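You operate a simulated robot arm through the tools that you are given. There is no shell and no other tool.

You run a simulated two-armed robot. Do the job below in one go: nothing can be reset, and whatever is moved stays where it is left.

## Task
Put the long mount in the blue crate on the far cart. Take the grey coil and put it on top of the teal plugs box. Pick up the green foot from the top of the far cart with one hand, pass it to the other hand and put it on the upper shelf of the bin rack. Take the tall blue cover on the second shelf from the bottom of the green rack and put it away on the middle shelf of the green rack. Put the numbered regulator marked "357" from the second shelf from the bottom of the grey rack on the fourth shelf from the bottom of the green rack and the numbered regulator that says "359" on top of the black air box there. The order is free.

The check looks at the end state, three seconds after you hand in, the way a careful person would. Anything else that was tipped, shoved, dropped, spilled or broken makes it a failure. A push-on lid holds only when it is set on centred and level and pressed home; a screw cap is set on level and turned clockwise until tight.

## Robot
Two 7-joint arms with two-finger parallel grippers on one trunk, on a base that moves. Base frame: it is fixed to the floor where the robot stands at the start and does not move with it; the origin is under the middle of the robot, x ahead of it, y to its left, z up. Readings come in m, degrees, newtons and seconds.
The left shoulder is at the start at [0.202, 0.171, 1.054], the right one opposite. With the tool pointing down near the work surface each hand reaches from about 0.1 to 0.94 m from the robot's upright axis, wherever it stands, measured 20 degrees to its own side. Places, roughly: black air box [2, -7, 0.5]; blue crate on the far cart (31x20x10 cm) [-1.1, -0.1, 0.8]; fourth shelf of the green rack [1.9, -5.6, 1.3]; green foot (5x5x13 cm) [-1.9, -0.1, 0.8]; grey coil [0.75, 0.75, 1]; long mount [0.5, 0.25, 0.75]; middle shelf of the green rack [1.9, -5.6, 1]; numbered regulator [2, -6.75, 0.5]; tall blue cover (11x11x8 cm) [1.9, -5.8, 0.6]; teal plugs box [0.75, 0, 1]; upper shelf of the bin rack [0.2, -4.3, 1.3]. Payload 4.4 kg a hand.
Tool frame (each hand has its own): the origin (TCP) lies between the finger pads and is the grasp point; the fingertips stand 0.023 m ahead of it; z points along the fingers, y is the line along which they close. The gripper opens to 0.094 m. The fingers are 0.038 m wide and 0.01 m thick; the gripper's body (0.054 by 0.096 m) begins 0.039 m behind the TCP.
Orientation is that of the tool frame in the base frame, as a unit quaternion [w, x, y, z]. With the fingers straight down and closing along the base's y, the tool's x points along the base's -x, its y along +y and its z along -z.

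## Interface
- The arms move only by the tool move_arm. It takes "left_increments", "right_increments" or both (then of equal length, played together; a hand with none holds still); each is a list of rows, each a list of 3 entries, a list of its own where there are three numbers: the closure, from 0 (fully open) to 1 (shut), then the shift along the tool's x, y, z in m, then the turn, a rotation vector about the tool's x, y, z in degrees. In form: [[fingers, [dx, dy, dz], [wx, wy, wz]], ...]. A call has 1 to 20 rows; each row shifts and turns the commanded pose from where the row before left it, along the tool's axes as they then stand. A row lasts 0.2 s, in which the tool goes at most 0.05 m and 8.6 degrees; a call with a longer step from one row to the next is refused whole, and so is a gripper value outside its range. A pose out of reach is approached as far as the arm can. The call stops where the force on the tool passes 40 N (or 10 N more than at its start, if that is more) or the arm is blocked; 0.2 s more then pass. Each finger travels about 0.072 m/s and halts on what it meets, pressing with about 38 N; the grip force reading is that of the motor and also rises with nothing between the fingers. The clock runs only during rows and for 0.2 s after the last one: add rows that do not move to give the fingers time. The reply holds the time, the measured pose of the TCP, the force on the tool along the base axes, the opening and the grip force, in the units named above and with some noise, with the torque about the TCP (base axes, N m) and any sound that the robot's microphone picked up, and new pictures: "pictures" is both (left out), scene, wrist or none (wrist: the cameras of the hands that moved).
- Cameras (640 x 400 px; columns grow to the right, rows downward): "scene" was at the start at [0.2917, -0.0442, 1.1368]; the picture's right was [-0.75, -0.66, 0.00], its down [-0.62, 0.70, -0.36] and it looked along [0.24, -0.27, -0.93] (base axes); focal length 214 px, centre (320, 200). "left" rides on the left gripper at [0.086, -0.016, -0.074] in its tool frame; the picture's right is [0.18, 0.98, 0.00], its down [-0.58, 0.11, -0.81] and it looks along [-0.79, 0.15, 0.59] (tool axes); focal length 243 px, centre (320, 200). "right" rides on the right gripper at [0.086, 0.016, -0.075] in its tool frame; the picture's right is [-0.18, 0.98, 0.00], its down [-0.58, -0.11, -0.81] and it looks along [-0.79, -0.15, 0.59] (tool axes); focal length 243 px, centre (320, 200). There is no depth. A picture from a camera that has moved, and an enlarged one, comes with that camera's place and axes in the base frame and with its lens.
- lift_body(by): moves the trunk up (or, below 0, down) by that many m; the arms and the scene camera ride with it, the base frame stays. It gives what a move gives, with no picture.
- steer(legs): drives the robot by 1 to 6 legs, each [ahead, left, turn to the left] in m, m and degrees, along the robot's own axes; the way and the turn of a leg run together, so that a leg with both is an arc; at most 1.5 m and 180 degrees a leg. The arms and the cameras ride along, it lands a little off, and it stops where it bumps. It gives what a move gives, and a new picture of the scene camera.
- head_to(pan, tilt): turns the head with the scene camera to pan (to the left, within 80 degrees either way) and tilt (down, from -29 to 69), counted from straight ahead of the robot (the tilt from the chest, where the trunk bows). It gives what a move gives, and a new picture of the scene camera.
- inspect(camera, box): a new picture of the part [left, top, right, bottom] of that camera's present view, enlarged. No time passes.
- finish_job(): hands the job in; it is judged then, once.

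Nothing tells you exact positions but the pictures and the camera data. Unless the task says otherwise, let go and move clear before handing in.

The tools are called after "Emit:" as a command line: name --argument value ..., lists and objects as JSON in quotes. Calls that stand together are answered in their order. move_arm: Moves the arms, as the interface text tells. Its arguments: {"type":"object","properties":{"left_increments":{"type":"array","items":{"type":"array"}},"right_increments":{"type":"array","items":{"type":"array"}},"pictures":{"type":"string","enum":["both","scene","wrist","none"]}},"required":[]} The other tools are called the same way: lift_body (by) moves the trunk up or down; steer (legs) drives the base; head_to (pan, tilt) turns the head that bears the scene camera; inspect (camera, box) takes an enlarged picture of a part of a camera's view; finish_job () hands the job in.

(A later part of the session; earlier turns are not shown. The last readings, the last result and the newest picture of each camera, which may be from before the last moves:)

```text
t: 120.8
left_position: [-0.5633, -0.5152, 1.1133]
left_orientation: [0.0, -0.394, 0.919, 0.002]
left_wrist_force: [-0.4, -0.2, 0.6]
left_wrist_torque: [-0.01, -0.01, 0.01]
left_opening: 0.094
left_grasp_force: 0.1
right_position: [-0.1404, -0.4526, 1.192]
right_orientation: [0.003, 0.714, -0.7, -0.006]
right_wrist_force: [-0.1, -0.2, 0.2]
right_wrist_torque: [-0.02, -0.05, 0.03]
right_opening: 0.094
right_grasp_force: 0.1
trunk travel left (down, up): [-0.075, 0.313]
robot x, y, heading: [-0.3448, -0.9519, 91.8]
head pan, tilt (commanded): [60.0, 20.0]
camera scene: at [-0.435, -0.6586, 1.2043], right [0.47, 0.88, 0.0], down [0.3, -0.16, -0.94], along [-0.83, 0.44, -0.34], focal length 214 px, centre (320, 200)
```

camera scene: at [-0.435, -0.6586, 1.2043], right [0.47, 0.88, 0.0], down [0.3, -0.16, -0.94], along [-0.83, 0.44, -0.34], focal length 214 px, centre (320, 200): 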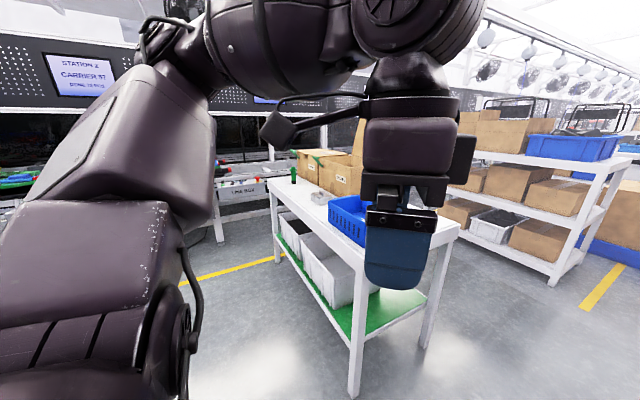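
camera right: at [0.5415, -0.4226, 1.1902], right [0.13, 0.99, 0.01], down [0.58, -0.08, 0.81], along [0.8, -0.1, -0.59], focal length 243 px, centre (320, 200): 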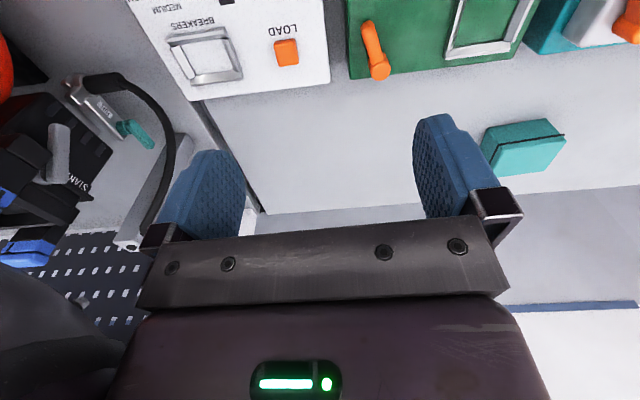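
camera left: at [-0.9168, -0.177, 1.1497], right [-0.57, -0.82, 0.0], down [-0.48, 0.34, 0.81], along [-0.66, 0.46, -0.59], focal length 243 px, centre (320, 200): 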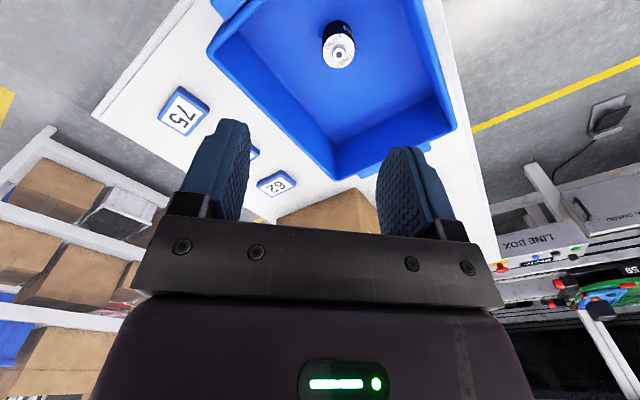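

Emit:
steer --legs '[[0, 1.2, -1.8]]'

Emit:
head_to --pan 15 --tilt 35

```text
t: 131.5
left_position: [-1.7456, -0.5244, 1.114]
left_orientation: [0.0, -0.377, 0.926, 0.001]
left_wrist_force: [0.0, 0.1, -0.5]
left_wrist_torque: [-0.01, -0.01, 0.0]
left_opening: 0.0939
left_grasp_force: 0.0
right_position: [-1.3213, -0.4754, 1.1923]
right_orientation: [-0.004, -0.702, 0.712, 0.006]
right_wrist_force: [0.2, -0.1, -0.2]
right_wrist_torque: [0.01, 0.0, 0.0]
right_opening: 0.094
right_grasp_force: 0.1
trunk travel left (down, up): [-0.075, 0.313]
robot x, y, heading: [-1.5425, -0.9667, 89.6]
head pan, tilt (commanded): [60.0, 20.0]
camera scene: at [-1.6227, -0.6719, 1.2044], right [0.5, 0.86, 0.0], down [0.3, -0.17, -0.94], along [-0.81, 0.47, -0.34], focal length 214 px, centre (320, 200)
```

scene: 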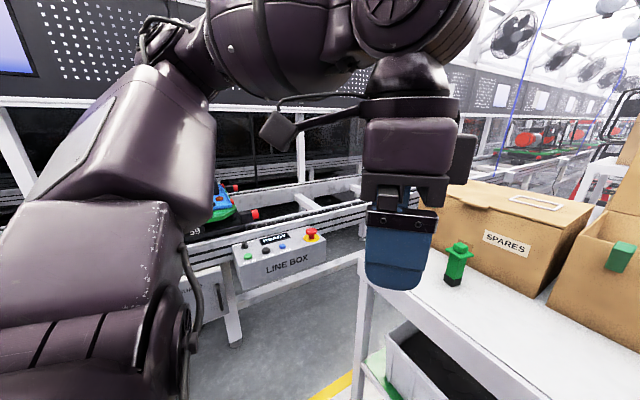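

```text
t: 132.7
left_position: [-1.7444, -0.5234, 1.1151]
left_orientation: [0.001, -0.377, 0.926, 0.001]
left_wrist_force: [-0.2, 1.1, 0.4]
left_wrist_torque: [0.0, -0.05, -0.02]
left_opening: 0.0937
left_grasp_force: 0.2
right_position: [-1.3206, -0.4762, 1.1928]
right_orientation: [-0.004, -0.702, 0.712, 0.006]
right_wrist_force: [0.4, -0.3, 0.9]
right_wrist_torque: [-0.02, 0.02, -0.01]
right_opening: 0.0942
right_grasp_force: 0.0
trunk travel left (down, up): [-0.075, 0.313]
robot x, y, heading: [-1.5476, -0.9715, 89.8]
head pan, tilt (commanded): [15.0, 35.0]
camera scene: at [-1.5647, -0.6337, 1.1805], right [0.97, 0.26, 0.0], down [0.15, -0.55, -0.82], along [-0.21, 0.79, -0.57], focal length 214 px, centre (320, 200)
```

scene: 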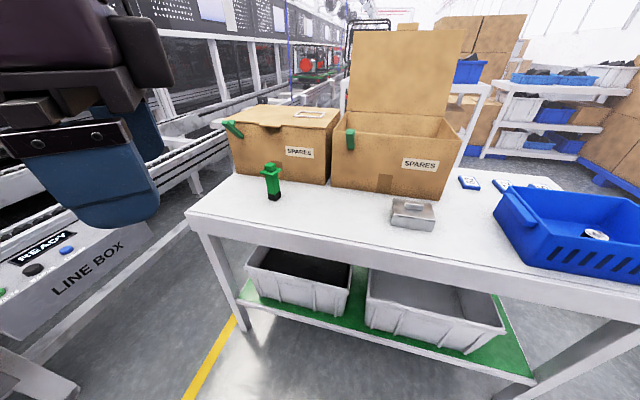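

There's a green foot standing on the cart top (others poke out of the "SPARES" boxes). I'll zoom in on it.

Emit:
inspect --camera "scene" --box '[200, 90, 380, 220]'

Emit:
inspect --camera "left" --box '[0, 0, 640, 400]'

```text
3.08 times, centred on (290, 155) of scene
camera zoom: at [-1.5647, -0.6337, 1.1805], right [0.97, 0.26, 0.0], down [0.15, -0.55, -0.82], along [-0.21, 0.79, -0.57], focal length 660 px, centre (412, 338)
```

zoom: 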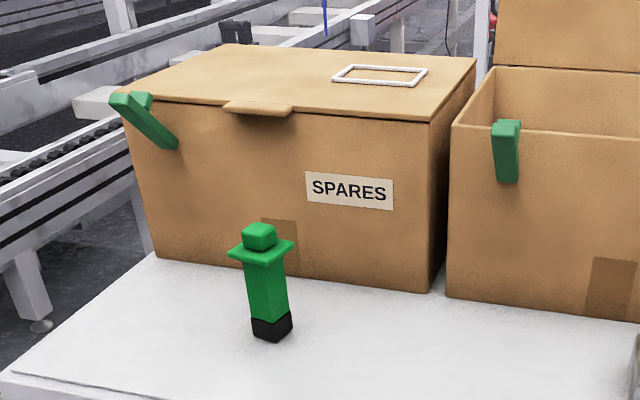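

```text
1.00 times, centred on (320, 200) of left (not enlarged: the box is as wide or as high as the picture)
camera zoom: at [-1.7955, -0.5973, 1.1882], right [-0.82, 0.57, 0.0], down [0.34, 0.48, 0.81], along [0.46, 0.66, -0.59], focal length 243 px, centre (320, 200)
```

zoom: 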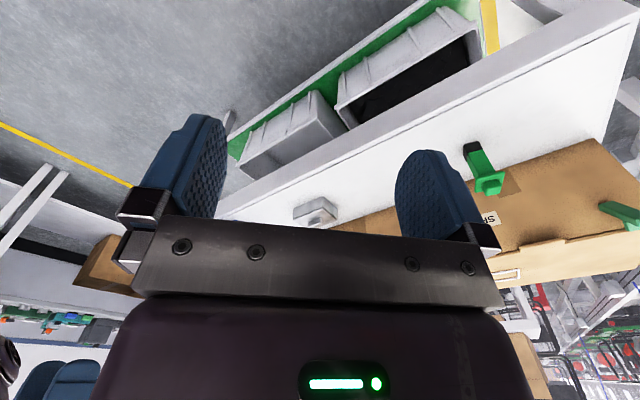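

Emit:
inspect --camera "left" --box '[410, 110, 570, 230]'

```text
3.33 times, centred on (490, 170) of left
camera zoom: at [-1.7955, -0.5973, 1.1882], right [-0.82, 0.57, 0.0], down [0.34, 0.48, 0.81], along [0.46, 0.66, -0.59], focal length 809 px, centre (-247, 300)
```

zoom: 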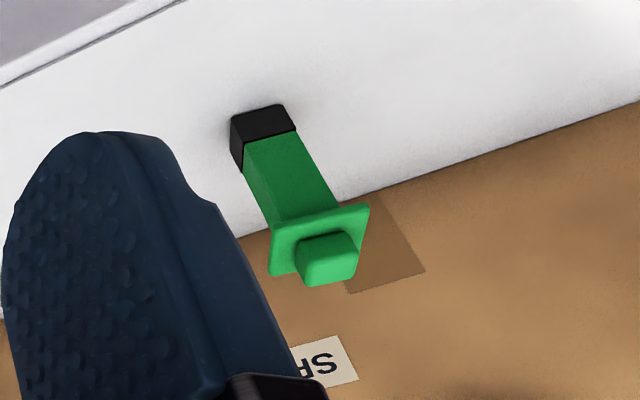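

The foot's knob top is at about [-1.861, -0.10, 0.896], rotated about -11°. I'll drive 0.27 m closer and turn the left hand to line up with it.

Emit:
steer --legs '[[0.27, 0, 0]]'

Emit:
move_arm --left_increments '[[0, [0, 0, 0], [0, 0, -8]], [0, [0, 0, 0], [0, 0, -8]], [0, [0, 0, 0], [0, 0, -8]], [0, [0, 0, 0], [0, 0, -8]], [0.2, [0, 0, 0], [0, 0, -2.7]]]'

```text
t: 134.6
left_position: [-1.7417, -0.2532, 1.1131]
left_orientation: [0.001, -0.376, 0.927, 0.001]
left_wrist_force: [-0.6, -0.5, -0.6]
left_wrist_torque: [-0.04, 0.01, -0.01]
left_opening: 0.094
left_grasp_force: 0.1
right_position: [-1.3186, -0.2061, 1.1919]
right_orientation: [-0.002, -0.701, 0.714, 0.005]
right_wrist_force: [0.1, 0.5, -0.1]
right_wrist_torque: [0.0, 0.02, 0.0]
right_opening: 0.0942
right_grasp_force: 0.0
trunk travel left (down, up): [-0.075, 0.313]
robot x, y, heading: [-1.5441, -0.697, 89.8]
head pan, tilt (commanded): [15.0, 35.0]
camera scene: at [-1.5623, -0.3636, 1.1805], right [0.97, 0.25, 0.0], down [0.14, -0.56, -0.82], along [-0.21, 0.79, -0.57], focal length 214 px, centre (320, 200)
```

scene: 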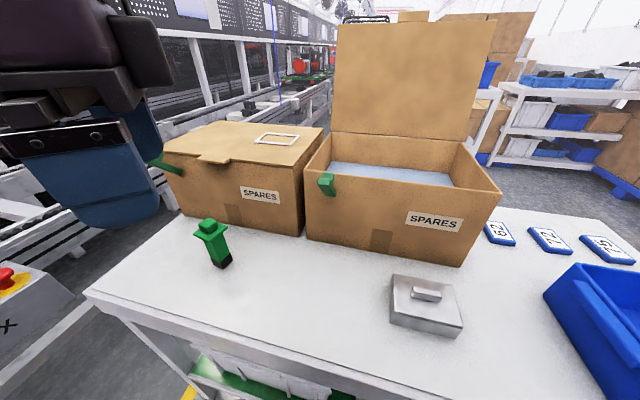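

```text
t: 135.8
left_position: [-1.7414, -0.2542, 1.1142]
left_orientation: [0.001, -0.636, 0.772, 0.001]
left_wrist_force: [-0.2, 0.3, 0.3]
left_wrist_torque: [0.01, -0.01, -0.01]
left_opening: 0.075
left_grasp_force: 0.1
right_position: [-1.3175, -0.2068, 1.1935]
right_orientation: [-0.003, -0.701, 0.714, 0.005]
right_wrist_force: [1.1, 0.3, -0.6]
right_wrist_torque: [0.0, -0.01, 0.01]
right_opening: 0.094
right_grasp_force: 0.1
trunk travel left (down, up): [-0.075, 0.313]
robot x, y, heading: [-1.5466, -0.6972, 89.6]
head pan, tilt (commanded): [15.0, 35.0]
camera scene: at [-1.5623, -0.3639, 1.1805], right [0.97, 0.25, 0.0], down [0.14, -0.56, -0.82], along [-0.21, 0.79, -0.57], focal length 214 px, centre (320, 200)
camera left: at [-1.7429, -0.3432, 1.1879], right [-1.0, 0.01, 0.0], down [0.0, 0.59, 0.81], along [0.01, 0.81, -0.59], focal length 243 px, centre (320, 200)
```

scene: 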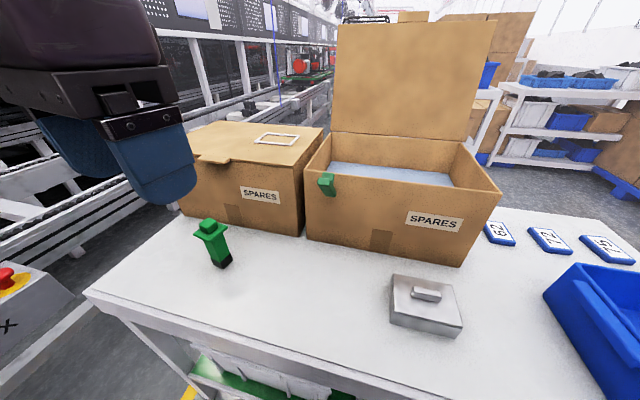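
left: 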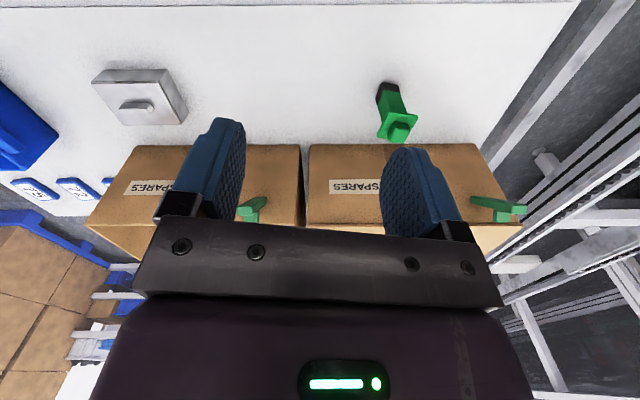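

Emit:
inspect --camera "left" --box '[340, 70, 460, 160]'

```text
4.44 times, centred on (400, 115) of left
camera zoom: at [-1.7429, -0.3432, 1.1879], right [-1.0, 0.01, 0.0], down [0.0, 0.59, 0.81], along [0.01, 0.81, -0.59], focal length 1078 px, centre (-36, 578)
```

zoom: 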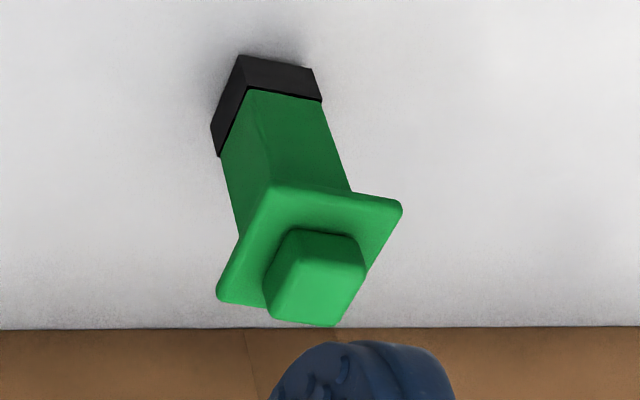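

Emit:
move_arm --left_increments '[[0.2, [-0.0255, 0.0293, 0], [0, 0, 0]], [0.2, [-0.0255, 0.0293, 0], [0, 0, 0]], [0.2, [-0.0255, 0.0293, 0], [0, 0, 0]], [0.2, [-0.0255, 0.0293, 0], [0, 0, 0]], [0.2, [-0.0256, 0.0295, 0], [0, 0, 0]], [0.2, [0, 0, 0.04], [0, 0, 0]], [0.2, [0, 0, 0.04], [0, 0, 0]], [0.2, [0, 0, 0.03], [0, 0, 0]], [0.2, [0, 0, 0], [0, 0, 0]]]'

```text
t: 137.8
left_position: [-1.8609, -0.1001, 1.0045]
left_orientation: [0.0, -0.635, 0.773, 0.001]
left_wrist_force: [-0.1, -0.7, -0.1]
left_wrist_torque: [-0.02, 0.01, 0.0]
left_opening: 0.0751
left_grasp_force: 0.1
right_position: [-1.3188, -0.2081, 1.1929]
right_orientation: [-0.003, -0.7, 0.714, 0.006]
right_wrist_force: [-0.9, 0.1, -0.2]
right_wrist_torque: [0.0, 0.0, -0.01]
right_opening: 0.0941
right_grasp_force: 0.1
trunk travel left (down, up): [-0.075, 0.313]
robot x, y, heading: [-1.5413, -0.7012, 89.5]
head pan, tilt (commanded): [15.0, 35.0]
camera scene: at [-1.5623, -0.3642, 1.1807], right [0.97, 0.25, 0.0], down [0.14, -0.55, -0.82], along [-0.21, 0.79, -0.57], focal length 214 px, centre (320, 200)
camera left: at [-1.8617, -0.1892, 1.0785], right [-1.0, 0.01, 0.0], down [0.01, 0.59, 0.81], along [0.01, 0.81, -0.59], focal length 243 px, centre (320, 200)
```

scene: 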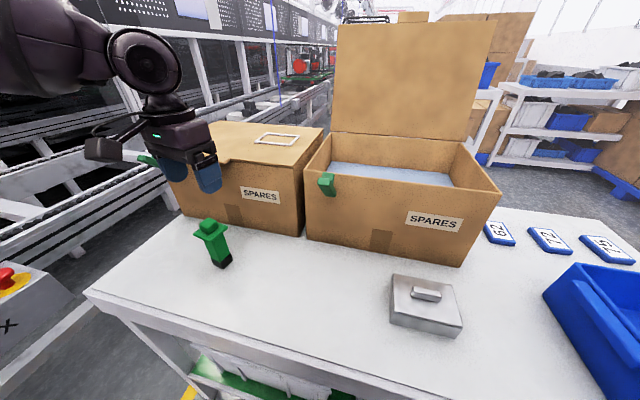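
left: 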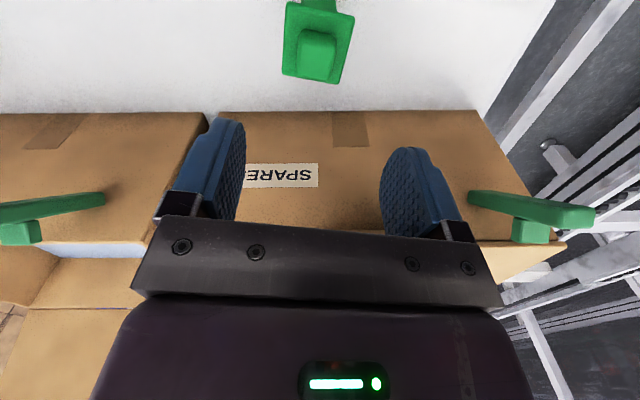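

Emit:
move_arm --left_increments '[[0.2, [0, -0.002, 0.04], [0, 0, 0]], [0.2, [0, 0, 0.035], [0, 0, 0]], [0.2, [0, 0, 0.025], [0, 0, 0]], [0.2, [0, 0, 0], [0, 0, 0]]]'

```text
t: 138.8
left_position: [-1.8599, -0.099, 0.906]
left_orientation: [0.001, -0.636, 0.772, 0.001]
left_wrist_force: [0.7, -0.2, 0.9]
left_wrist_torque: [0.0, -0.02, 0.01]
left_opening: 0.0752
left_grasp_force: 0.2
right_position: [-1.3187, -0.208, 1.1936]
right_orientation: [-0.003, -0.7, 0.714, 0.005]
right_wrist_force: [0.7, 0.3, 1.1]
right_wrist_torque: [0.0, -0.01, -0.03]
right_opening: 0.0939
right_grasp_force: 0.1
trunk travel left (down, up): [-0.075, 0.313]
robot x, y, heading: [-1.5432, -0.6965, 89.7]
head pan, tilt (commanded): [15.0, 35.0]
camera scene: at [-1.5623, -0.3642, 1.1807], right [0.97, 0.25, 0.0], down [0.14, -0.55, -0.82], along [-0.21, 0.79, -0.57], focal length 214 px, centre (320, 200)
camera left: at [-1.8617, -0.1889, 0.9792], right [-1.0, 0.01, 0.0], down [0.01, 0.59, 0.81], along [0.01, 0.81, -0.59], focal length 243 px, centre (320, 200)
```

scene: 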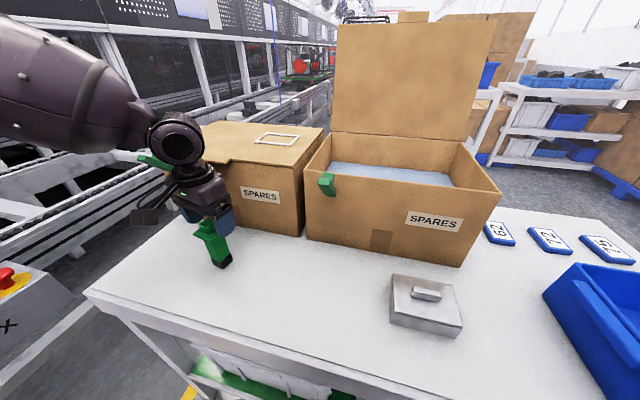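
left: 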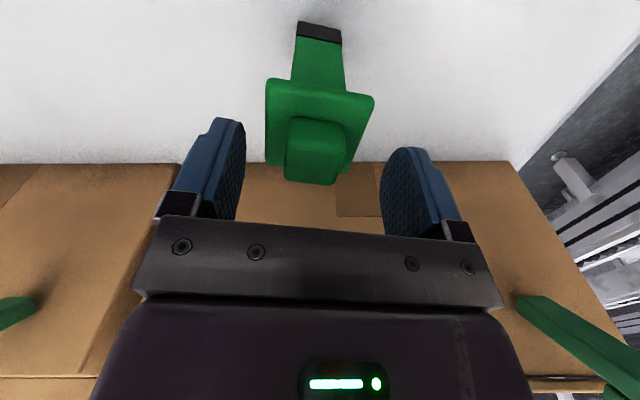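

Emit:
move_arm --left_increments '[[0.2, [0, -0.002, 0.005], [0, 0, 0]], [0.2, [0, 0, 0], [0, 0, 0]], [0.5, [0, 0, 0], [0, 0, 0]], [0.8, [0, 0, 0], [0, 0, 0]], [0.85, [0, 0, 0], [0, 0, 0]], [0.85, [0, 0, 0], [0, 0, 0]]]' --pictures "wrist"

```text
t: 140.2
left_position: [-1.8598, -0.1006, 0.8997]
left_orientation: [0.002, -0.636, 0.772, 0.001]
left_wrist_force: [0.3, 1.1, 1.3]
left_wrist_torque: [0.05, 0.0, -0.01]
left_opening: 0.0474
left_grasp_force: 38.3
right_position: [-1.318, -0.2061, 1.1932]
right_orientation: [-0.003, -0.7, 0.714, 0.006]
right_wrist_force: [-0.1, -0.1, 0.8]
right_wrist_torque: [0.01, 0.0, 0.01]
right_opening: 0.0939
right_grasp_force: 0.0
trunk travel left (down, up): [-0.075, 0.313]
robot x, y, heading: [-1.5449, -0.6998, 89.5]
head pan, tilt (commanded): [15.0, 35.0]
camera left: at [-1.8595, -0.1894, 0.974], right [-1.0, 0.01, 0.0], down [0.01, 0.59, 0.81], along [0.01, 0.81, -0.59], focal length 243 px, centre (320, 200)
```

left: 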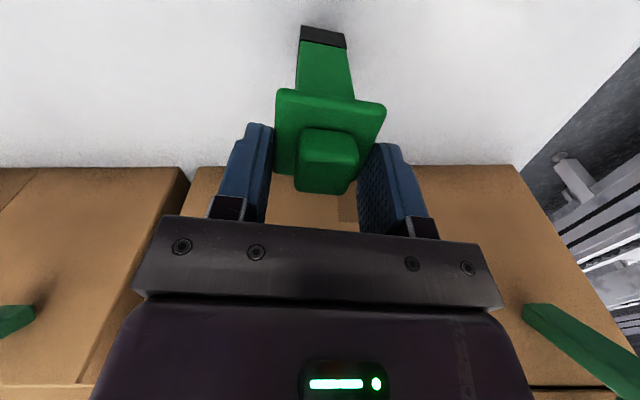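

The fingers met the 5 cm plate edge at their very tips. I'll open, go a bit deeper so the pads clamp the plate properly, and close again.

Emit:
move_arm --left_increments '[[0.3, [0, 0, 0], [0, 0, 0]], [0.2, [0, 0.0005, 0], [0, 0, 0]], [0.2, [0, 0, 0.009], [0, 0, 0]], [0.2, [0, 0, 0.009], [0, 0, 0]], [0.2, [0, 0, 0], [0, 0, 0]], [0.4, [0, 0, 0], [0, 0, 0]], [0.7, [0, 0, 0], [0, 0, 0]], [0.8, [0, 0, 0], [0, 0, 0]], [0.8, [0, 0, 0], [0, 0, 0]]]' --pictures "both"

```text
t: 142.2
left_position: [-1.859, -0.0995, 0.8812]
left_orientation: [0.001, -0.635, 0.772, 0.002]
left_wrist_force: [0.3, 1.8, 0.6]
left_wrist_torque: [0.05, 0.02, 0.0]
left_opening: 0.0476
left_grasp_force: 38.0
right_position: [-1.3187, -0.2067, 1.1939]
right_orientation: [-0.004, -0.7, 0.714, 0.005]
right_wrist_force: [-0.7, 0.5, -0.2]
right_wrist_torque: [-0.02, 0.02, 0.0]
right_opening: 0.0939
right_grasp_force: 0.0
trunk travel left (down, up): [-0.075, 0.313]
robot x, y, heading: [-1.5462, -0.7049, 89.6]
head pan, tilt (commanded): [15.0, 35.0]
camera scene: at [-1.5622, -0.3639, 1.1805], right [0.97, 0.25, 0.0], down [0.14, -0.56, -0.82], along [-0.21, 0.79, -0.57], focal length 214 px, centre (320, 200)
camera left: at [-1.8592, -0.1893, 0.955], right [-1.0, 0.01, 0.0], down [0.01, 0.59, 0.81], along [0.01, 0.81, -0.59], focal length 243 px, centre (320, 200)
```

scene: 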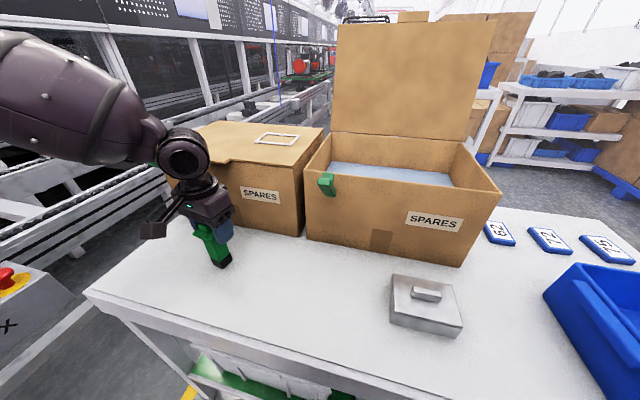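
left: 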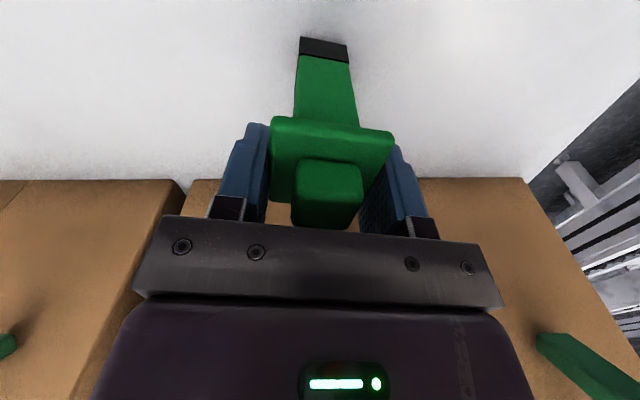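

Now the pads clamp the plate well. I'll lift straight up.

Emit:
move_arm --left_increments '[[0.8, [0, 0, -0.02], [0, 0, 0]], [0.8, [0, 0, -0.03], [0, 0, 0]], [0.8, [0, 0, -0.04], [0, 0, 0]], [0.8, [0, 0, -0.045], [0, 0, 0]], [0.8, [0, 0, -0.045], [0, 0, 0]], [0.8, [0, 0, -0.045], [0, 0, 0]]]'

```text
t: 143.6
left_position: [-1.8581, -0.101, 1.1056]
left_orientation: [0.0, -0.635, 0.772, 0.002]
left_wrist_force: [0.9, 0.8, -1.7]
left_wrist_torque: [0.02, -0.03, 0.01]
left_opening: 0.0474
left_grasp_force: 37.5
right_position: [-1.3176, -0.2073, 1.1931]
right_orientation: [-0.003, -0.7, 0.714, 0.007]
right_wrist_force: [-0.5, -0.1, 0.2]
right_wrist_torque: [0.0, -0.03, -0.01]
right_opening: 0.0939
right_grasp_force: 0.0
trunk travel left (down, up): [-0.075, 0.313]
robot x, y, heading: [-1.5432, -0.6981, 89.6]
head pan, tilt (commanded): [15.0, 35.0]
camera scene: at [-1.5621, -0.3646, 1.1809], right [0.97, 0.25, 0.0], down [0.14, -0.55, -0.82], along [-0.21, 0.79, -0.57], focal length 214 px, centre (320, 200)
camera left: at [-1.8587, -0.1905, 1.1798], right [-1.0, 0.01, 0.0], down [0.01, 0.59, 0.81], along [0.01, 0.81, -0.59], focal length 243 px, centre (320, 200)
```

scene: 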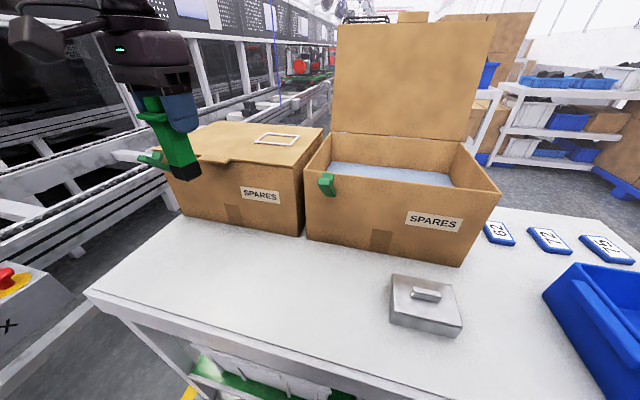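
left: 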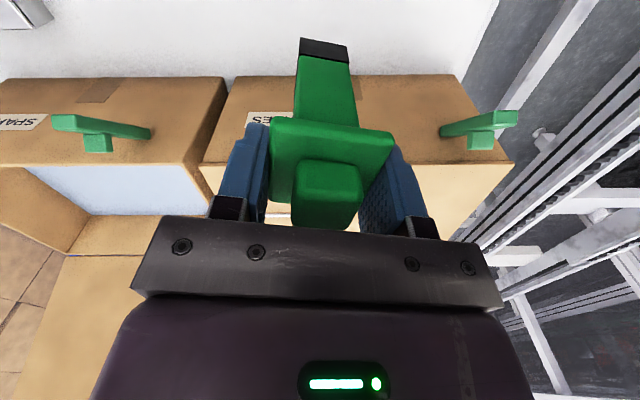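

The foot is held upright (its base about 10 cm below the TCP). I'll retract, back away from the cart, turn round and go towards the bin rack near [0.2, -4.3].

Emit:
move_arm --left_increments '[[0.8, [0.029, -0.021, -0.005], [0, 0, 0]], [0.8, [0.029, -0.021, -0.005], [0, 0, 0]], [0.8, [0.029, -0.021, -0.005], [0, 0, 0]], [0.8, [0.029, -0.021, -0.005], [0, 0, 0]]]' --pictures "none"

Emit:
steer --legs '[[-0.5, 0, 0], [0, 0, -90], [0, 0, -90]]'

Emit:
head_to --pan 35 --tilt 15

```text
t: 144.6
left_position: [-1.7965, -0.2318, 1.1269]
left_orientation: [0.0, -0.636, 0.772, 0.001]
left_wrist_force: [0.1, -0.5, -2.4]
left_wrist_torque: [0.06, -0.03, -0.01]
left_opening: 0.0473
left_grasp_force: 38.2
right_position: [-1.3179, -0.2073, 1.1937]
right_orientation: [-0.003, -0.7, 0.714, 0.007]
right_wrist_force: [-0.6, 0.1, 1.0]
right_wrist_torque: [0.01, 0.0, 0.01]
right_opening: 0.0939
right_grasp_force: 0.1
trunk travel left (down, up): [-0.075, 0.313]
robot x, y, heading: [-1.5438, -0.6964, 89.6]
head pan, tilt (commanded): [15.0, 35.0]
```

```text
t: 155.1
left_position: [-1.2904, -1.6583, 1.1254]
left_orientation: [0.001, 0.771, 0.637, -0.001]
left_wrist_force: [-0.2, 0.5, -2.4]
left_wrist_torque: [0.0, 0.0, 0.02]
left_opening: 0.0475
left_grasp_force: 38.0
right_position: [-1.769, -1.6848, 1.1932]
right_orientation: [0.006, 0.712, 0.703, 0.004]
right_wrist_force: [0.4, 0.0, 0.8]
right_wrist_torque: [-0.05, 0.02, -0.01]
right_opening: 0.094
right_grasp_force: 0.0
trunk travel left (down, up): [-0.075, 0.313]
robot x, y, heading: [-1.5481, -1.1888, -90.2]
head pan, tilt (commanded): [15.0, 35.0]
camera scene: at [-1.5237, -1.5313, 1.1805], right [-0.97, -0.26, 0.0], down [-0.15, 0.55, -0.82], along [0.21, -0.79, -0.57], focal length 214 px, centre (320, 200)
```

scene: 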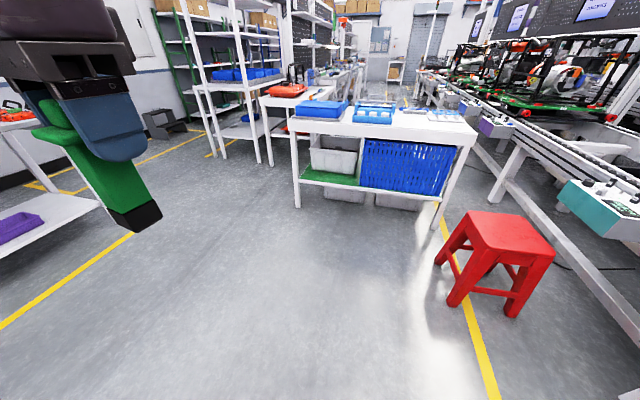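

```text
t: 155.9
left_position: [-1.2912, -1.6595, 1.1259]
left_orientation: [0.001, 0.77, 0.638, -0.001]
left_wrist_force: [-0.9, -0.1, -2.4]
left_wrist_torque: [-0.03, 0.0, 0.01]
left_opening: 0.0475
left_grasp_force: 38.1
right_position: [-1.7694, -1.6858, 1.1928]
right_orientation: [0.006, 0.711, 0.703, 0.003]
right_wrist_force: [-0.3, 0.5, 0.0]
right_wrist_torque: [0.0, -0.02, 0.0]
right_opening: 0.094
right_grasp_force: 0.1
trunk travel left (down, up): [-0.075, 0.313]
robot x, y, heading: [-1.5435, -1.1899, -89.8]
head pan, tilt (commanded): [35.0, 15.0]
camera scene: at [-1.4928, -1.5229, 1.2124], right [-0.82, -0.57, 0.0], down [-0.15, 0.21, -0.97], along [0.55, -0.79, -0.26], focal length 214 px, centre (320, 200)
```

scene: 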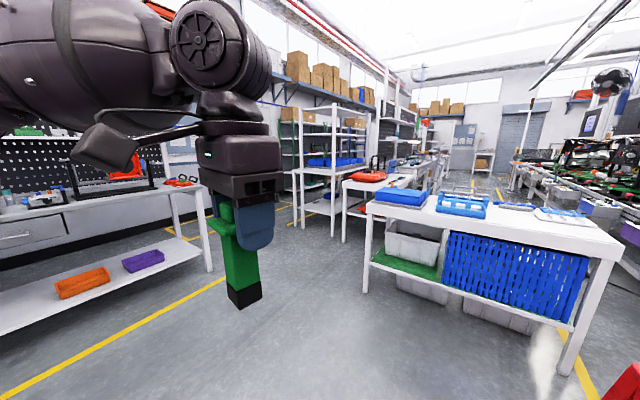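

Emit:
inspect --camera "scene" --box '[260, 70, 420, 250]'

```text
2.22 times, centred on (340, 160) of scene
camera zoom: at [-1.4928, -1.5229, 1.2124], right [-0.82, -0.57, 0.0], down [-0.15, 0.21, -0.97], along [0.55, -0.79, -0.26], focal length 477 px, centre (276, 289)
```

zoom: 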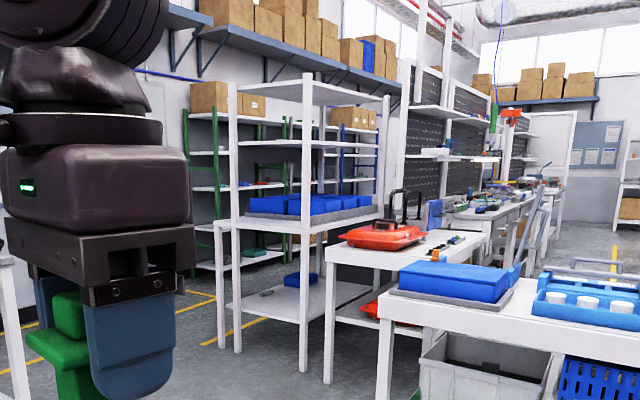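

The bin rack is the white frame with blue bins: legs near x=-0.12…0.49, front at y≈-3.8, open upper shelf with a roof above. I'll drive there along the aisle.

Emit:
steer --legs '[[0, 1.3, 0], [1.4, 0, 0], [0.2, 0.43, 0]]'

Emit:
head_to --pan 0 --tilt 5

```text
t: 177.9
left_position: [0.4428, -3.245, 1.125]
left_orientation: [0.001, 0.769, 0.639, 0.0]
left_wrist_force: [0.2, 0.8, -1.7]
left_wrist_torque: [-0.02, 0.03, 0.0]
left_opening: 0.0476
left_grasp_force: 37.8
right_position: [-0.0376, -3.2717, 1.1934]
right_orientation: [0.005, 0.71, 0.704, 0.003]
right_wrist_force: [-0.7, 0.5, 0.4]
right_wrist_torque: [0.02, -0.04, 0.0]
right_opening: 0.094
right_grasp_force: 0.0
trunk travel left (down, up): [-0.075, 0.313]
robot x, y, heading: [0.1837, -2.7808, -89.9]
head pan, tilt (commanded): [35.0, 15.0]
camera scene: at [0.2393, -3.1089, 1.2124], right [-0.82, -0.58, 0.0], down [-0.15, 0.21, -0.97], along [0.56, -0.79, -0.26], focal length 214 px, centre (320, 200)
```

scene: 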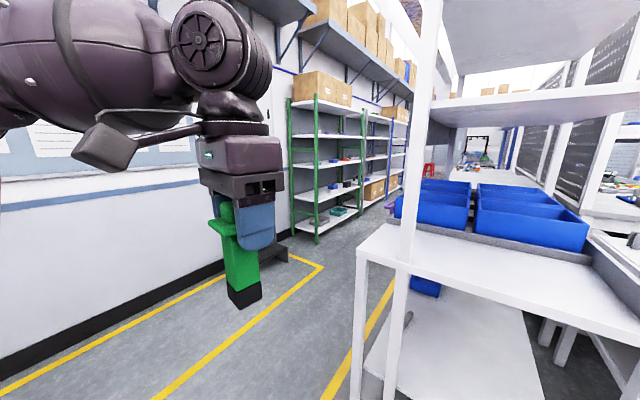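

```text
t: 178.9
left_position: [0.4414, -3.244, 1.1264]
left_orientation: [0.0, 0.769, 0.639, -0.001]
left_wrist_force: [-0.1, 0.4, -2.1]
left_wrist_torque: [0.0, -0.04, -0.01]
left_opening: 0.0476
left_grasp_force: 37.4
right_position: [-0.0366, -3.2725, 1.1935]
right_orientation: [0.005, 0.71, 0.704, 0.004]
right_wrist_force: [-0.3, -0.3, 0.1]
right_wrist_torque: [0.0, 0.0, -0.01]
right_opening: 0.094
right_grasp_force: 0.1
trunk travel left (down, up): [-0.075, 0.313]
robot x, y, heading: [0.1825, -2.7751, -89.9]
head pan, tilt (commanded): [0.0, 5.0]
camera scene: at [0.1857, -3.1243, 1.2286], right [-1.0, 0.0, 0.0], down [0.0, 0.09, -1.0], along [0.0, -1.0, -0.09], focal length 214 px, centre (320, 200)
```

scene: 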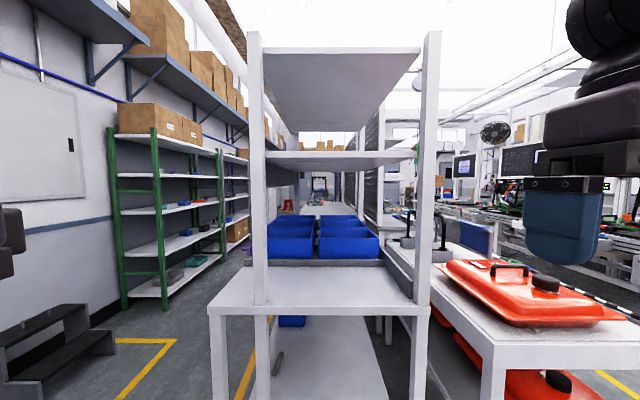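

Facing the bin rack now; its upper shelf is at about z≈1.3 with a roof above. I'll raise the trunk to work at that height and see the shelf's surface.

Emit:
lift_body --by 0.28

Emit:
head_to --pan 0 --tilt 15

```text
t: 181.8
left_position: [0.4418, -3.2449, 1.4059]
left_orientation: [0.001, 0.769, 0.64, -0.001]
left_wrist_force: [-0.2, -0.1, -1.1]
left_wrist_torque: [0.02, -0.02, 0.01]
left_opening: 0.0473
left_grasp_force: 38.4
right_position: [-0.0372, -3.2731, 1.4723]
right_orientation: [0.006, 0.71, 0.704, 0.003]
right_wrist_force: [-0.1, 0.2, -0.8]
right_wrist_torque: [-0.02, -0.02, 0.01]
right_opening: 0.0939
right_grasp_force: 0.0
trunk travel left (down, up): [-0.355, 0.033]
robot x, y, heading: [0.1834, -2.7759, -89.7]
head pan, tilt (commanded): [0.0, 5.0]
```

```text
t: 182.5
left_position: [0.4413, -3.2438, 1.4057]
left_orientation: [0.0, 0.769, 0.639, -0.001]
left_wrist_force: [-0.2, -0.6, -3.2]
left_wrist_torque: [-0.02, -0.02, 0.0]
left_opening: 0.0473
left_grasp_force: 38.1
right_position: [-0.0363, -3.2722, 1.4713]
right_orientation: [0.005, 0.71, 0.704, 0.004]
right_wrist_force: [0.4, 0.1, -0.6]
right_wrist_torque: [-0.02, 0.03, -0.01]
right_opening: 0.0938
right_grasp_force: 0.0
trunk travel left (down, up): [-0.355, 0.033]
robot x, y, heading: [0.183, -2.7803, -89.8]
head pan, tilt (commanded): [0.0, 15.0]
camera scene: at [0.185, -2.9287, 1.5254], right [-1.0, 0.0, 0.0], down [0.0, 0.26, -0.97], along [0.0, -0.97, -0.26], focal length 214 px, centre (320, 200)
```

scene: 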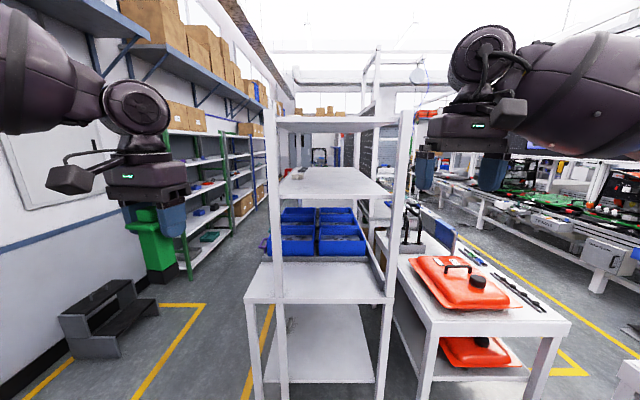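

The upper shelf surface runs from about y=-3.85 back, x -0.13…0.36, with ~27 cm headroom, so I'll place with a nearly horizontal right hand. First I bring the left hand with the foot to the middle in front of me and square it up.

Emit:
move_arm --left_increments '[[0.8, [0, 0, 0], [0, 0, -5.3]], [0.8, [0, 0, 0], [0, 0, -5.2]], [0.8, [-0.017, -0.0404, -0.0088], [0, 0, 0]], [0.8, [-0.017, -0.0404, -0.0088], [0, 0, 0]], [0.8, [-0.017, -0.0404, -0.0088], [0, 0, 0]], [0.8, [-0.017, -0.0404, -0.0088], [0, 0, 0]], [0.8, [-0.017, -0.0404, -0.0088], [0, 0, 0]]]'

```text
t: 184.1
left_position: [0.3855, -3.2644, 1.4263]
left_orientation: [0.001, 0.708, 0.707, -0.001]
left_wrist_force: [-0.2, 0.3, -2.0]
left_wrist_torque: [-0.03, 0.01, 0.02]
left_opening: 0.0474
left_grasp_force: 38.4
left hand out of reach, approached as far as the arm can: row 4, 5, 6, 7
right_position: [-0.0382, -3.2726, 1.4731]
right_orientation: [0.005, 0.71, 0.704, 0.002]
right_wrist_force: [-0.3, 0.1, 0.2]
right_wrist_torque: [-0.03, 0.0, -0.01]
right_opening: 0.0938
right_grasp_force: 0.0
trunk travel left (down, up): [-0.355, 0.033]
robot x, y, heading: [0.1801, -2.7747, -89.8]
head pan, tilt (commanded): [0.0, 15.0]
camera scene: at [0.185, -2.9286, 1.5254], right [-1.0, 0.0, 0.0], down [0.0, 0.26, -0.97], along [0.0, -0.97, -0.26], focal length 214 px, centre (320, 200)
camera left: at [0.3694, -3.1797, 1.4997], right [0.98, 0.18, 0.0], down [0.11, -0.58, 0.81], along [0.15, -0.79, -0.59], focal length 243 px, centre (320, 200)
```

scene: 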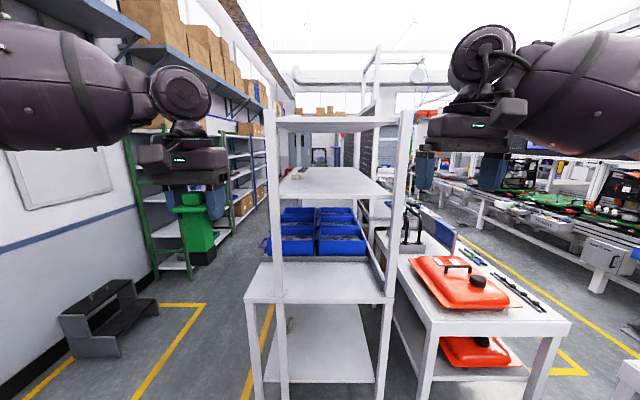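
left: 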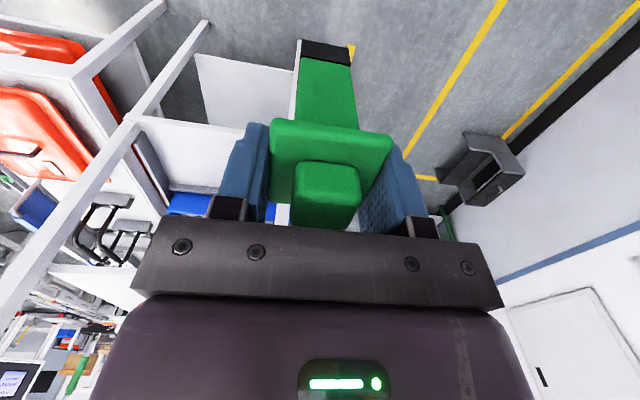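

At full trunk height the reach inward is limited, so I'll do the hand-over with the trunk low (where the arms meet easily) and raise again for placing.

Emit:
lift_body --by -0.28

Emit:
head_to --pan 0 --tilt 30

```text
t: 186.9
left_position: [0.3817, -3.2643, 1.1472]
left_orientation: [0.002, 0.707, 0.707, -0.001]
left_wrist_force: [-0.5, 0.1, -2.1]
left_wrist_torque: [0.0, -0.04, -0.01]
left_opening: 0.0475
left_grasp_force: 37.8
right_position: [-0.0369, -3.2712, 1.1931]
right_orientation: [0.008, 0.71, 0.704, 0.002]
right_wrist_force: [-0.1, 0.1, -0.6]
right_wrist_torque: [-0.01, -0.01, 0.01]
right_opening: 0.094
right_grasp_force: 0.1
trunk travel left (down, up): [-0.075, 0.313]
robot x, y, heading: [0.1859, -2.7778, -89.6]
head pan, tilt (commanded): [0.0, 15.0]
```

```text
t: 187.7
left_position: [0.3826, -3.2652, 1.1458]
left_orientation: [0.001, 0.707, 0.707, 0.0]
left_wrist_force: [-0.1, 0.0, -1.3]
left_wrist_torque: [-0.01, 0.01, 0.01]
left_opening: 0.0474
left_grasp_force: 38.6
right_position: [-0.0365, -3.272, 1.1927]
right_orientation: [0.006, 0.71, 0.704, 0.002]
right_wrist_force: [0.6, 0.5, -0.1]
right_wrist_torque: [0.01, 0.01, -0.03]
right_opening: 0.0941
right_grasp_force: 0.0
trunk travel left (down, up): [-0.075, 0.313]
robot x, y, heading: [0.1812, -2.7769, -89.7]
head pan, tilt (commanded): [0.0, 30.0]
camera scene: at [0.1856, -3.123, 1.1883], right [-1.0, 0.0, 0.0], down [0.0, 0.5, -0.87], along [0.0, -0.87, -0.5], focal length 214 px, centre (320, 200)
```

scene: 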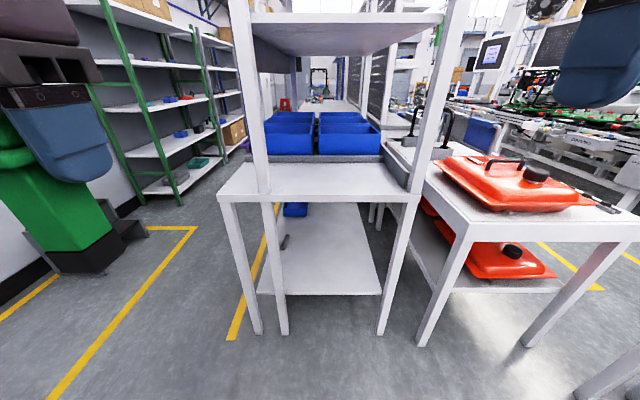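

I'll now pitch the right hand up so its fingers point forward, about 20° below horizontal, while it's clear to the right.

Emit:
move_arm --right_increments '[[0, [0, 0, 0], [0, -7.8, 0]], [0, [0, 0, 0], [0, -7.8, 0]], [0, [0, 0, 0], [0, -7.8, 0]], [0, [0, 0, 0], [0, -7.8, 0]], [0, [0, 0, 0], [0, -7.8, 0]], [0, [0, 0, 0], [0, -7.8, 0]], [0, [0, 0, 0], [0, -7.8, 0]], [0, [0, 0, 0], [0, -7.8, 0]], [0, [0, 0, 0], [0, -7.8, 0]]]'

```text
t: 189.7
left_position: [0.3838, -3.266, 1.1462]
left_orientation: [0.001, 0.707, 0.707, -0.001]
left_wrist_force: [-0.2, -0.2, -1.9]
left_wrist_torque: [0.01, -0.01, 0.0]
left_opening: 0.0472
left_grasp_force: 38.2
right_position: [-0.0604, -3.2862, 1.2198]
right_orientation: [0.327, 0.633, 0.623, -0.323]
right_wrist_force: [0.7, -0.1, 0.0]
right_wrist_torque: [-0.02, -0.01, -0.04]
right_opening: 0.0938
right_grasp_force: 0.0
right hand out of reach, approached as far as the arm can: row 6, 7, 8, 9
trunk travel left (down, up): [-0.075, 0.313]
robot x, y, heading: [0.1839, -2.7739, -89.7]
head pan, tilt (commanded): [0.0, 30.0]
camera scene: at [0.1857, -3.123, 1.1882], right [-1.0, 0.0, 0.0], down [0.0, 0.5, -0.87], along [0.0, -0.87, -0.5], focal length 214 px, centre (320, 200)
camera right: at [-0.0419, -3.1749, 1.1928], right [0.98, -0.11, 0.16], down [-0.12, 0.32, 0.94], along [-0.16, -0.94, 0.3], focal length 243 px, centre (320, 200)
```

scene: 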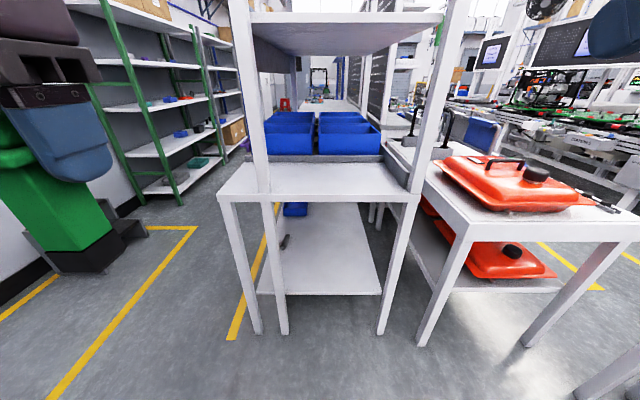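
right: 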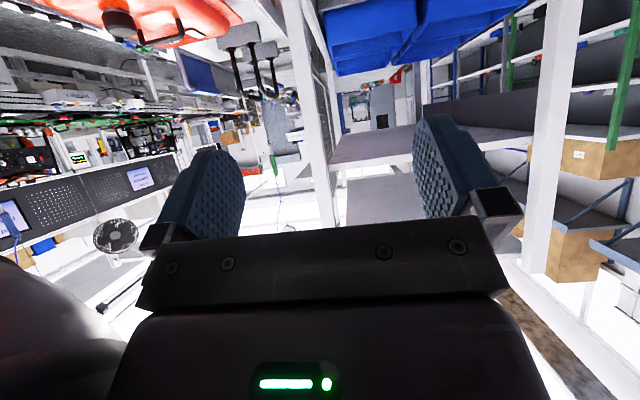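

Emit:
move_arm --right_increments '[[0, [0, 0, 0], [-6.5, 0.1, -4.6]], [0, [0, 0, 0], [-6.5, 0.1, -4.6]], [0, [0, 0, 0], [-6.5, 0.1, -4.6]], [0, [0, 0, 0], [-6.5, 0.1, -4.6]], [0, [0, 0, 0], [-6.5, 0.1, -4.6]], [0, [0, 0, 0], [0, -7, 0]], [0, [0, 0, 0], [0, -7, 0]]]' --pictures "none"

```text
t: 191.3
left_position: [0.3829, -3.2647, 1.1449]
left_orientation: [0.001, 0.708, 0.707, 0.0]
left_wrist_force: [0.1, 0.1, -1.9]
left_wrist_torque: [0.02, -0.04, 0.02]
left_opening: 0.0474
left_grasp_force: 38.3
right_position: [-0.0596, -3.2869, 1.2196]
right_orientation: [0.513, 0.355, 0.744, -0.236]
right_wrist_force: [-0.4, -0.7, 0.0]
right_wrist_torque: [-0.01, 0.04, 0.0]
right_opening: 0.0938
right_grasp_force: 0.1
trunk travel left (down, up): [-0.075, 0.313]
robot x, y, heading: [0.1843, -2.7798, -89.7]
head pan, tilt (commanded): [0.0, 30.0]
```

The right hand now points forward-left, about 21° below horizontal. I'll turn the left hand 40° so the foot's sides face the right gripper, and bring it forward to the hand-over point.

Emit:
move_arm --left_increments '[[0.8, [0, 0, 0], [0, 0, -8]], [0.8, [0, 0, 0], [0, 0, -8]], [0.8, [0, 0, 0], [0, 0, -8]], [0.8, [0, 0, 0], [0, 0, -8]], [0.8, [0, 0, 0], [0, 0, -8]], [0.8, [-0.0238, -0.0252, 0.009], [0, 0, 0]], [0.8, [-0.0238, -0.0252, 0.009], [0, 0, 0]], [0.8, [-0.0238, -0.0252, 0.009], [0, 0, 0]], [0.8, [-0.0238, -0.0252, 0.009], [0, 0, 0]], [0.8, [-0.0238, -0.0252, 0.009], [0, 0, 0]]]'

```text
t: 193.5
left_position: [0.3608, -3.437, 1.0974]
left_orientation: [0.001, 0.422, 0.906, 0.001]
left_wrist_force: [0.7, -0.3, -1.8]
left_wrist_torque: [0.02, -0.03, 0.01]
left_opening: 0.0472
left_grasp_force: 37.9
right_position: [-0.0583, -3.288, 1.2181]
right_orientation: [0.512, 0.357, 0.745, -0.236]
right_wrist_force: [0.2, -0.8, -0.2]
right_wrist_torque: [-0.03, 0.04, 0.0]
right_opening: 0.0941
right_grasp_force: 0.1
trunk travel left (down, up): [-0.075, 0.313]
robot x, y, heading: [0.1812, -2.7801, -89.7]
head pan, tilt (commanded): [0.0, 30.0]
camera scene: at [0.1856, -3.1247, 1.1873], right [-1.0, 0.0, 0.0], down [0.0, 0.5, -0.87], along [0.0, -0.87, -0.5], focal length 214 px, centre (320, 200)
camera left: at [0.292, -3.3829, 1.1713], right [0.64, 0.77, 0.0], down [0.46, -0.38, 0.81], along [0.62, -0.51, -0.59], focal length 243 px, centre (320, 200)
```

scene: 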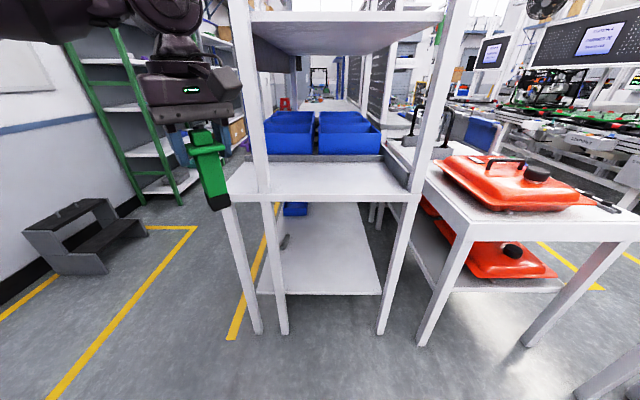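
left: 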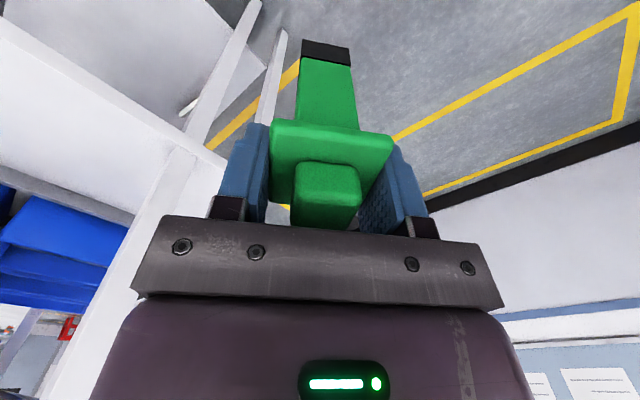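

Left hand is set with the foot's base at z≈0.99. The right hand will come up from below (staying clear of my head): first I lower it on the right side.

Emit:
move_arm --right_increments '[[0, [0.0423, -0.0006, 0.0163], [0, 0, 0]], [0, [0.0423, -0.0006, 0.0163], [0, 0, 0]], [0, [0.0423, -0.0006, 0.0163], [0, 0, 0]], [0, [0.0423, -0.0006, 0.0163], [0, 0, 0]], [0, [0.0423, -0.0006, 0.0163], [0, 0, 0]], [0, [0.0423, -0.0006, 0.0163], [0, 0, 0]], [0, [0.0423, -0.0006, 0.0163], [0, 0, 0]]]'

```text
t: 195.1
left_position: [0.3602, -3.4356, 1.0998]
left_orientation: [0.0, 0.422, 0.906, -0.001]
left_wrist_force: [0.3, -0.5, -2.8]
left_wrist_torque: [0.03, 0.03, 0.0]
left_opening: 0.0475
left_grasp_force: 37.7
right_position: [-0.0599, -3.2861, 1.1972]
right_orientation: [0.513, 0.355, 0.745, -0.236]
right_wrist_force: [0.6, -0.6, 0.1]
right_wrist_torque: [0.0, -0.01, 0.02]
right_opening: 0.094
right_grasp_force: 0.0
right hand out of reach, approached as far as the arm can: row 1, 2, 3, 4, 5, 6, 7
trunk travel left (down, up): [-0.075, 0.313]
robot x, y, heading: [0.1837, -2.7721, -89.9]
head pan, tilt (commanded): [0.0, 30.0]
camera scene: at [0.1855, -3.1234, 1.1882], right [-1.0, 0.0, 0.0], down [0.0, 0.5, -0.87], along [0.0, -0.87, -0.5], focal length 214 px, centre (320, 200)
camera right: at [-0.1113, -3.1973, 1.1444], right [0.8, 0.57, 0.18], down [-0.44, 0.34, 0.83], along [0.41, -0.75, 0.52], focal length 243 px, centre (320, 200)
```

scene: 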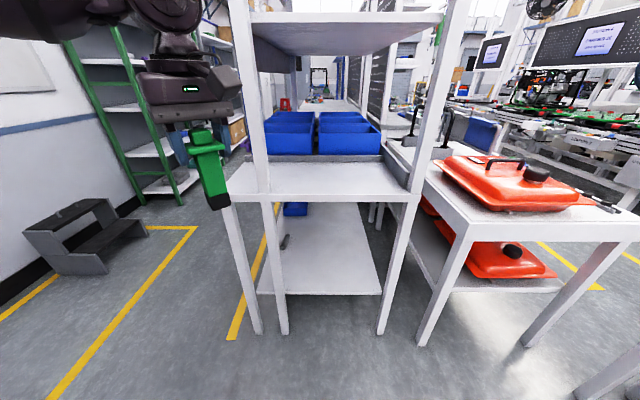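
right: 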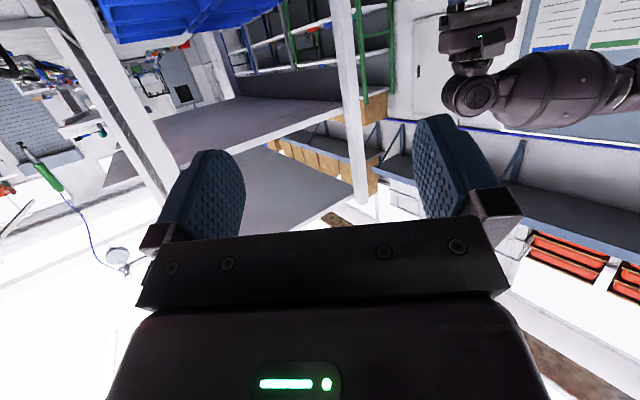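

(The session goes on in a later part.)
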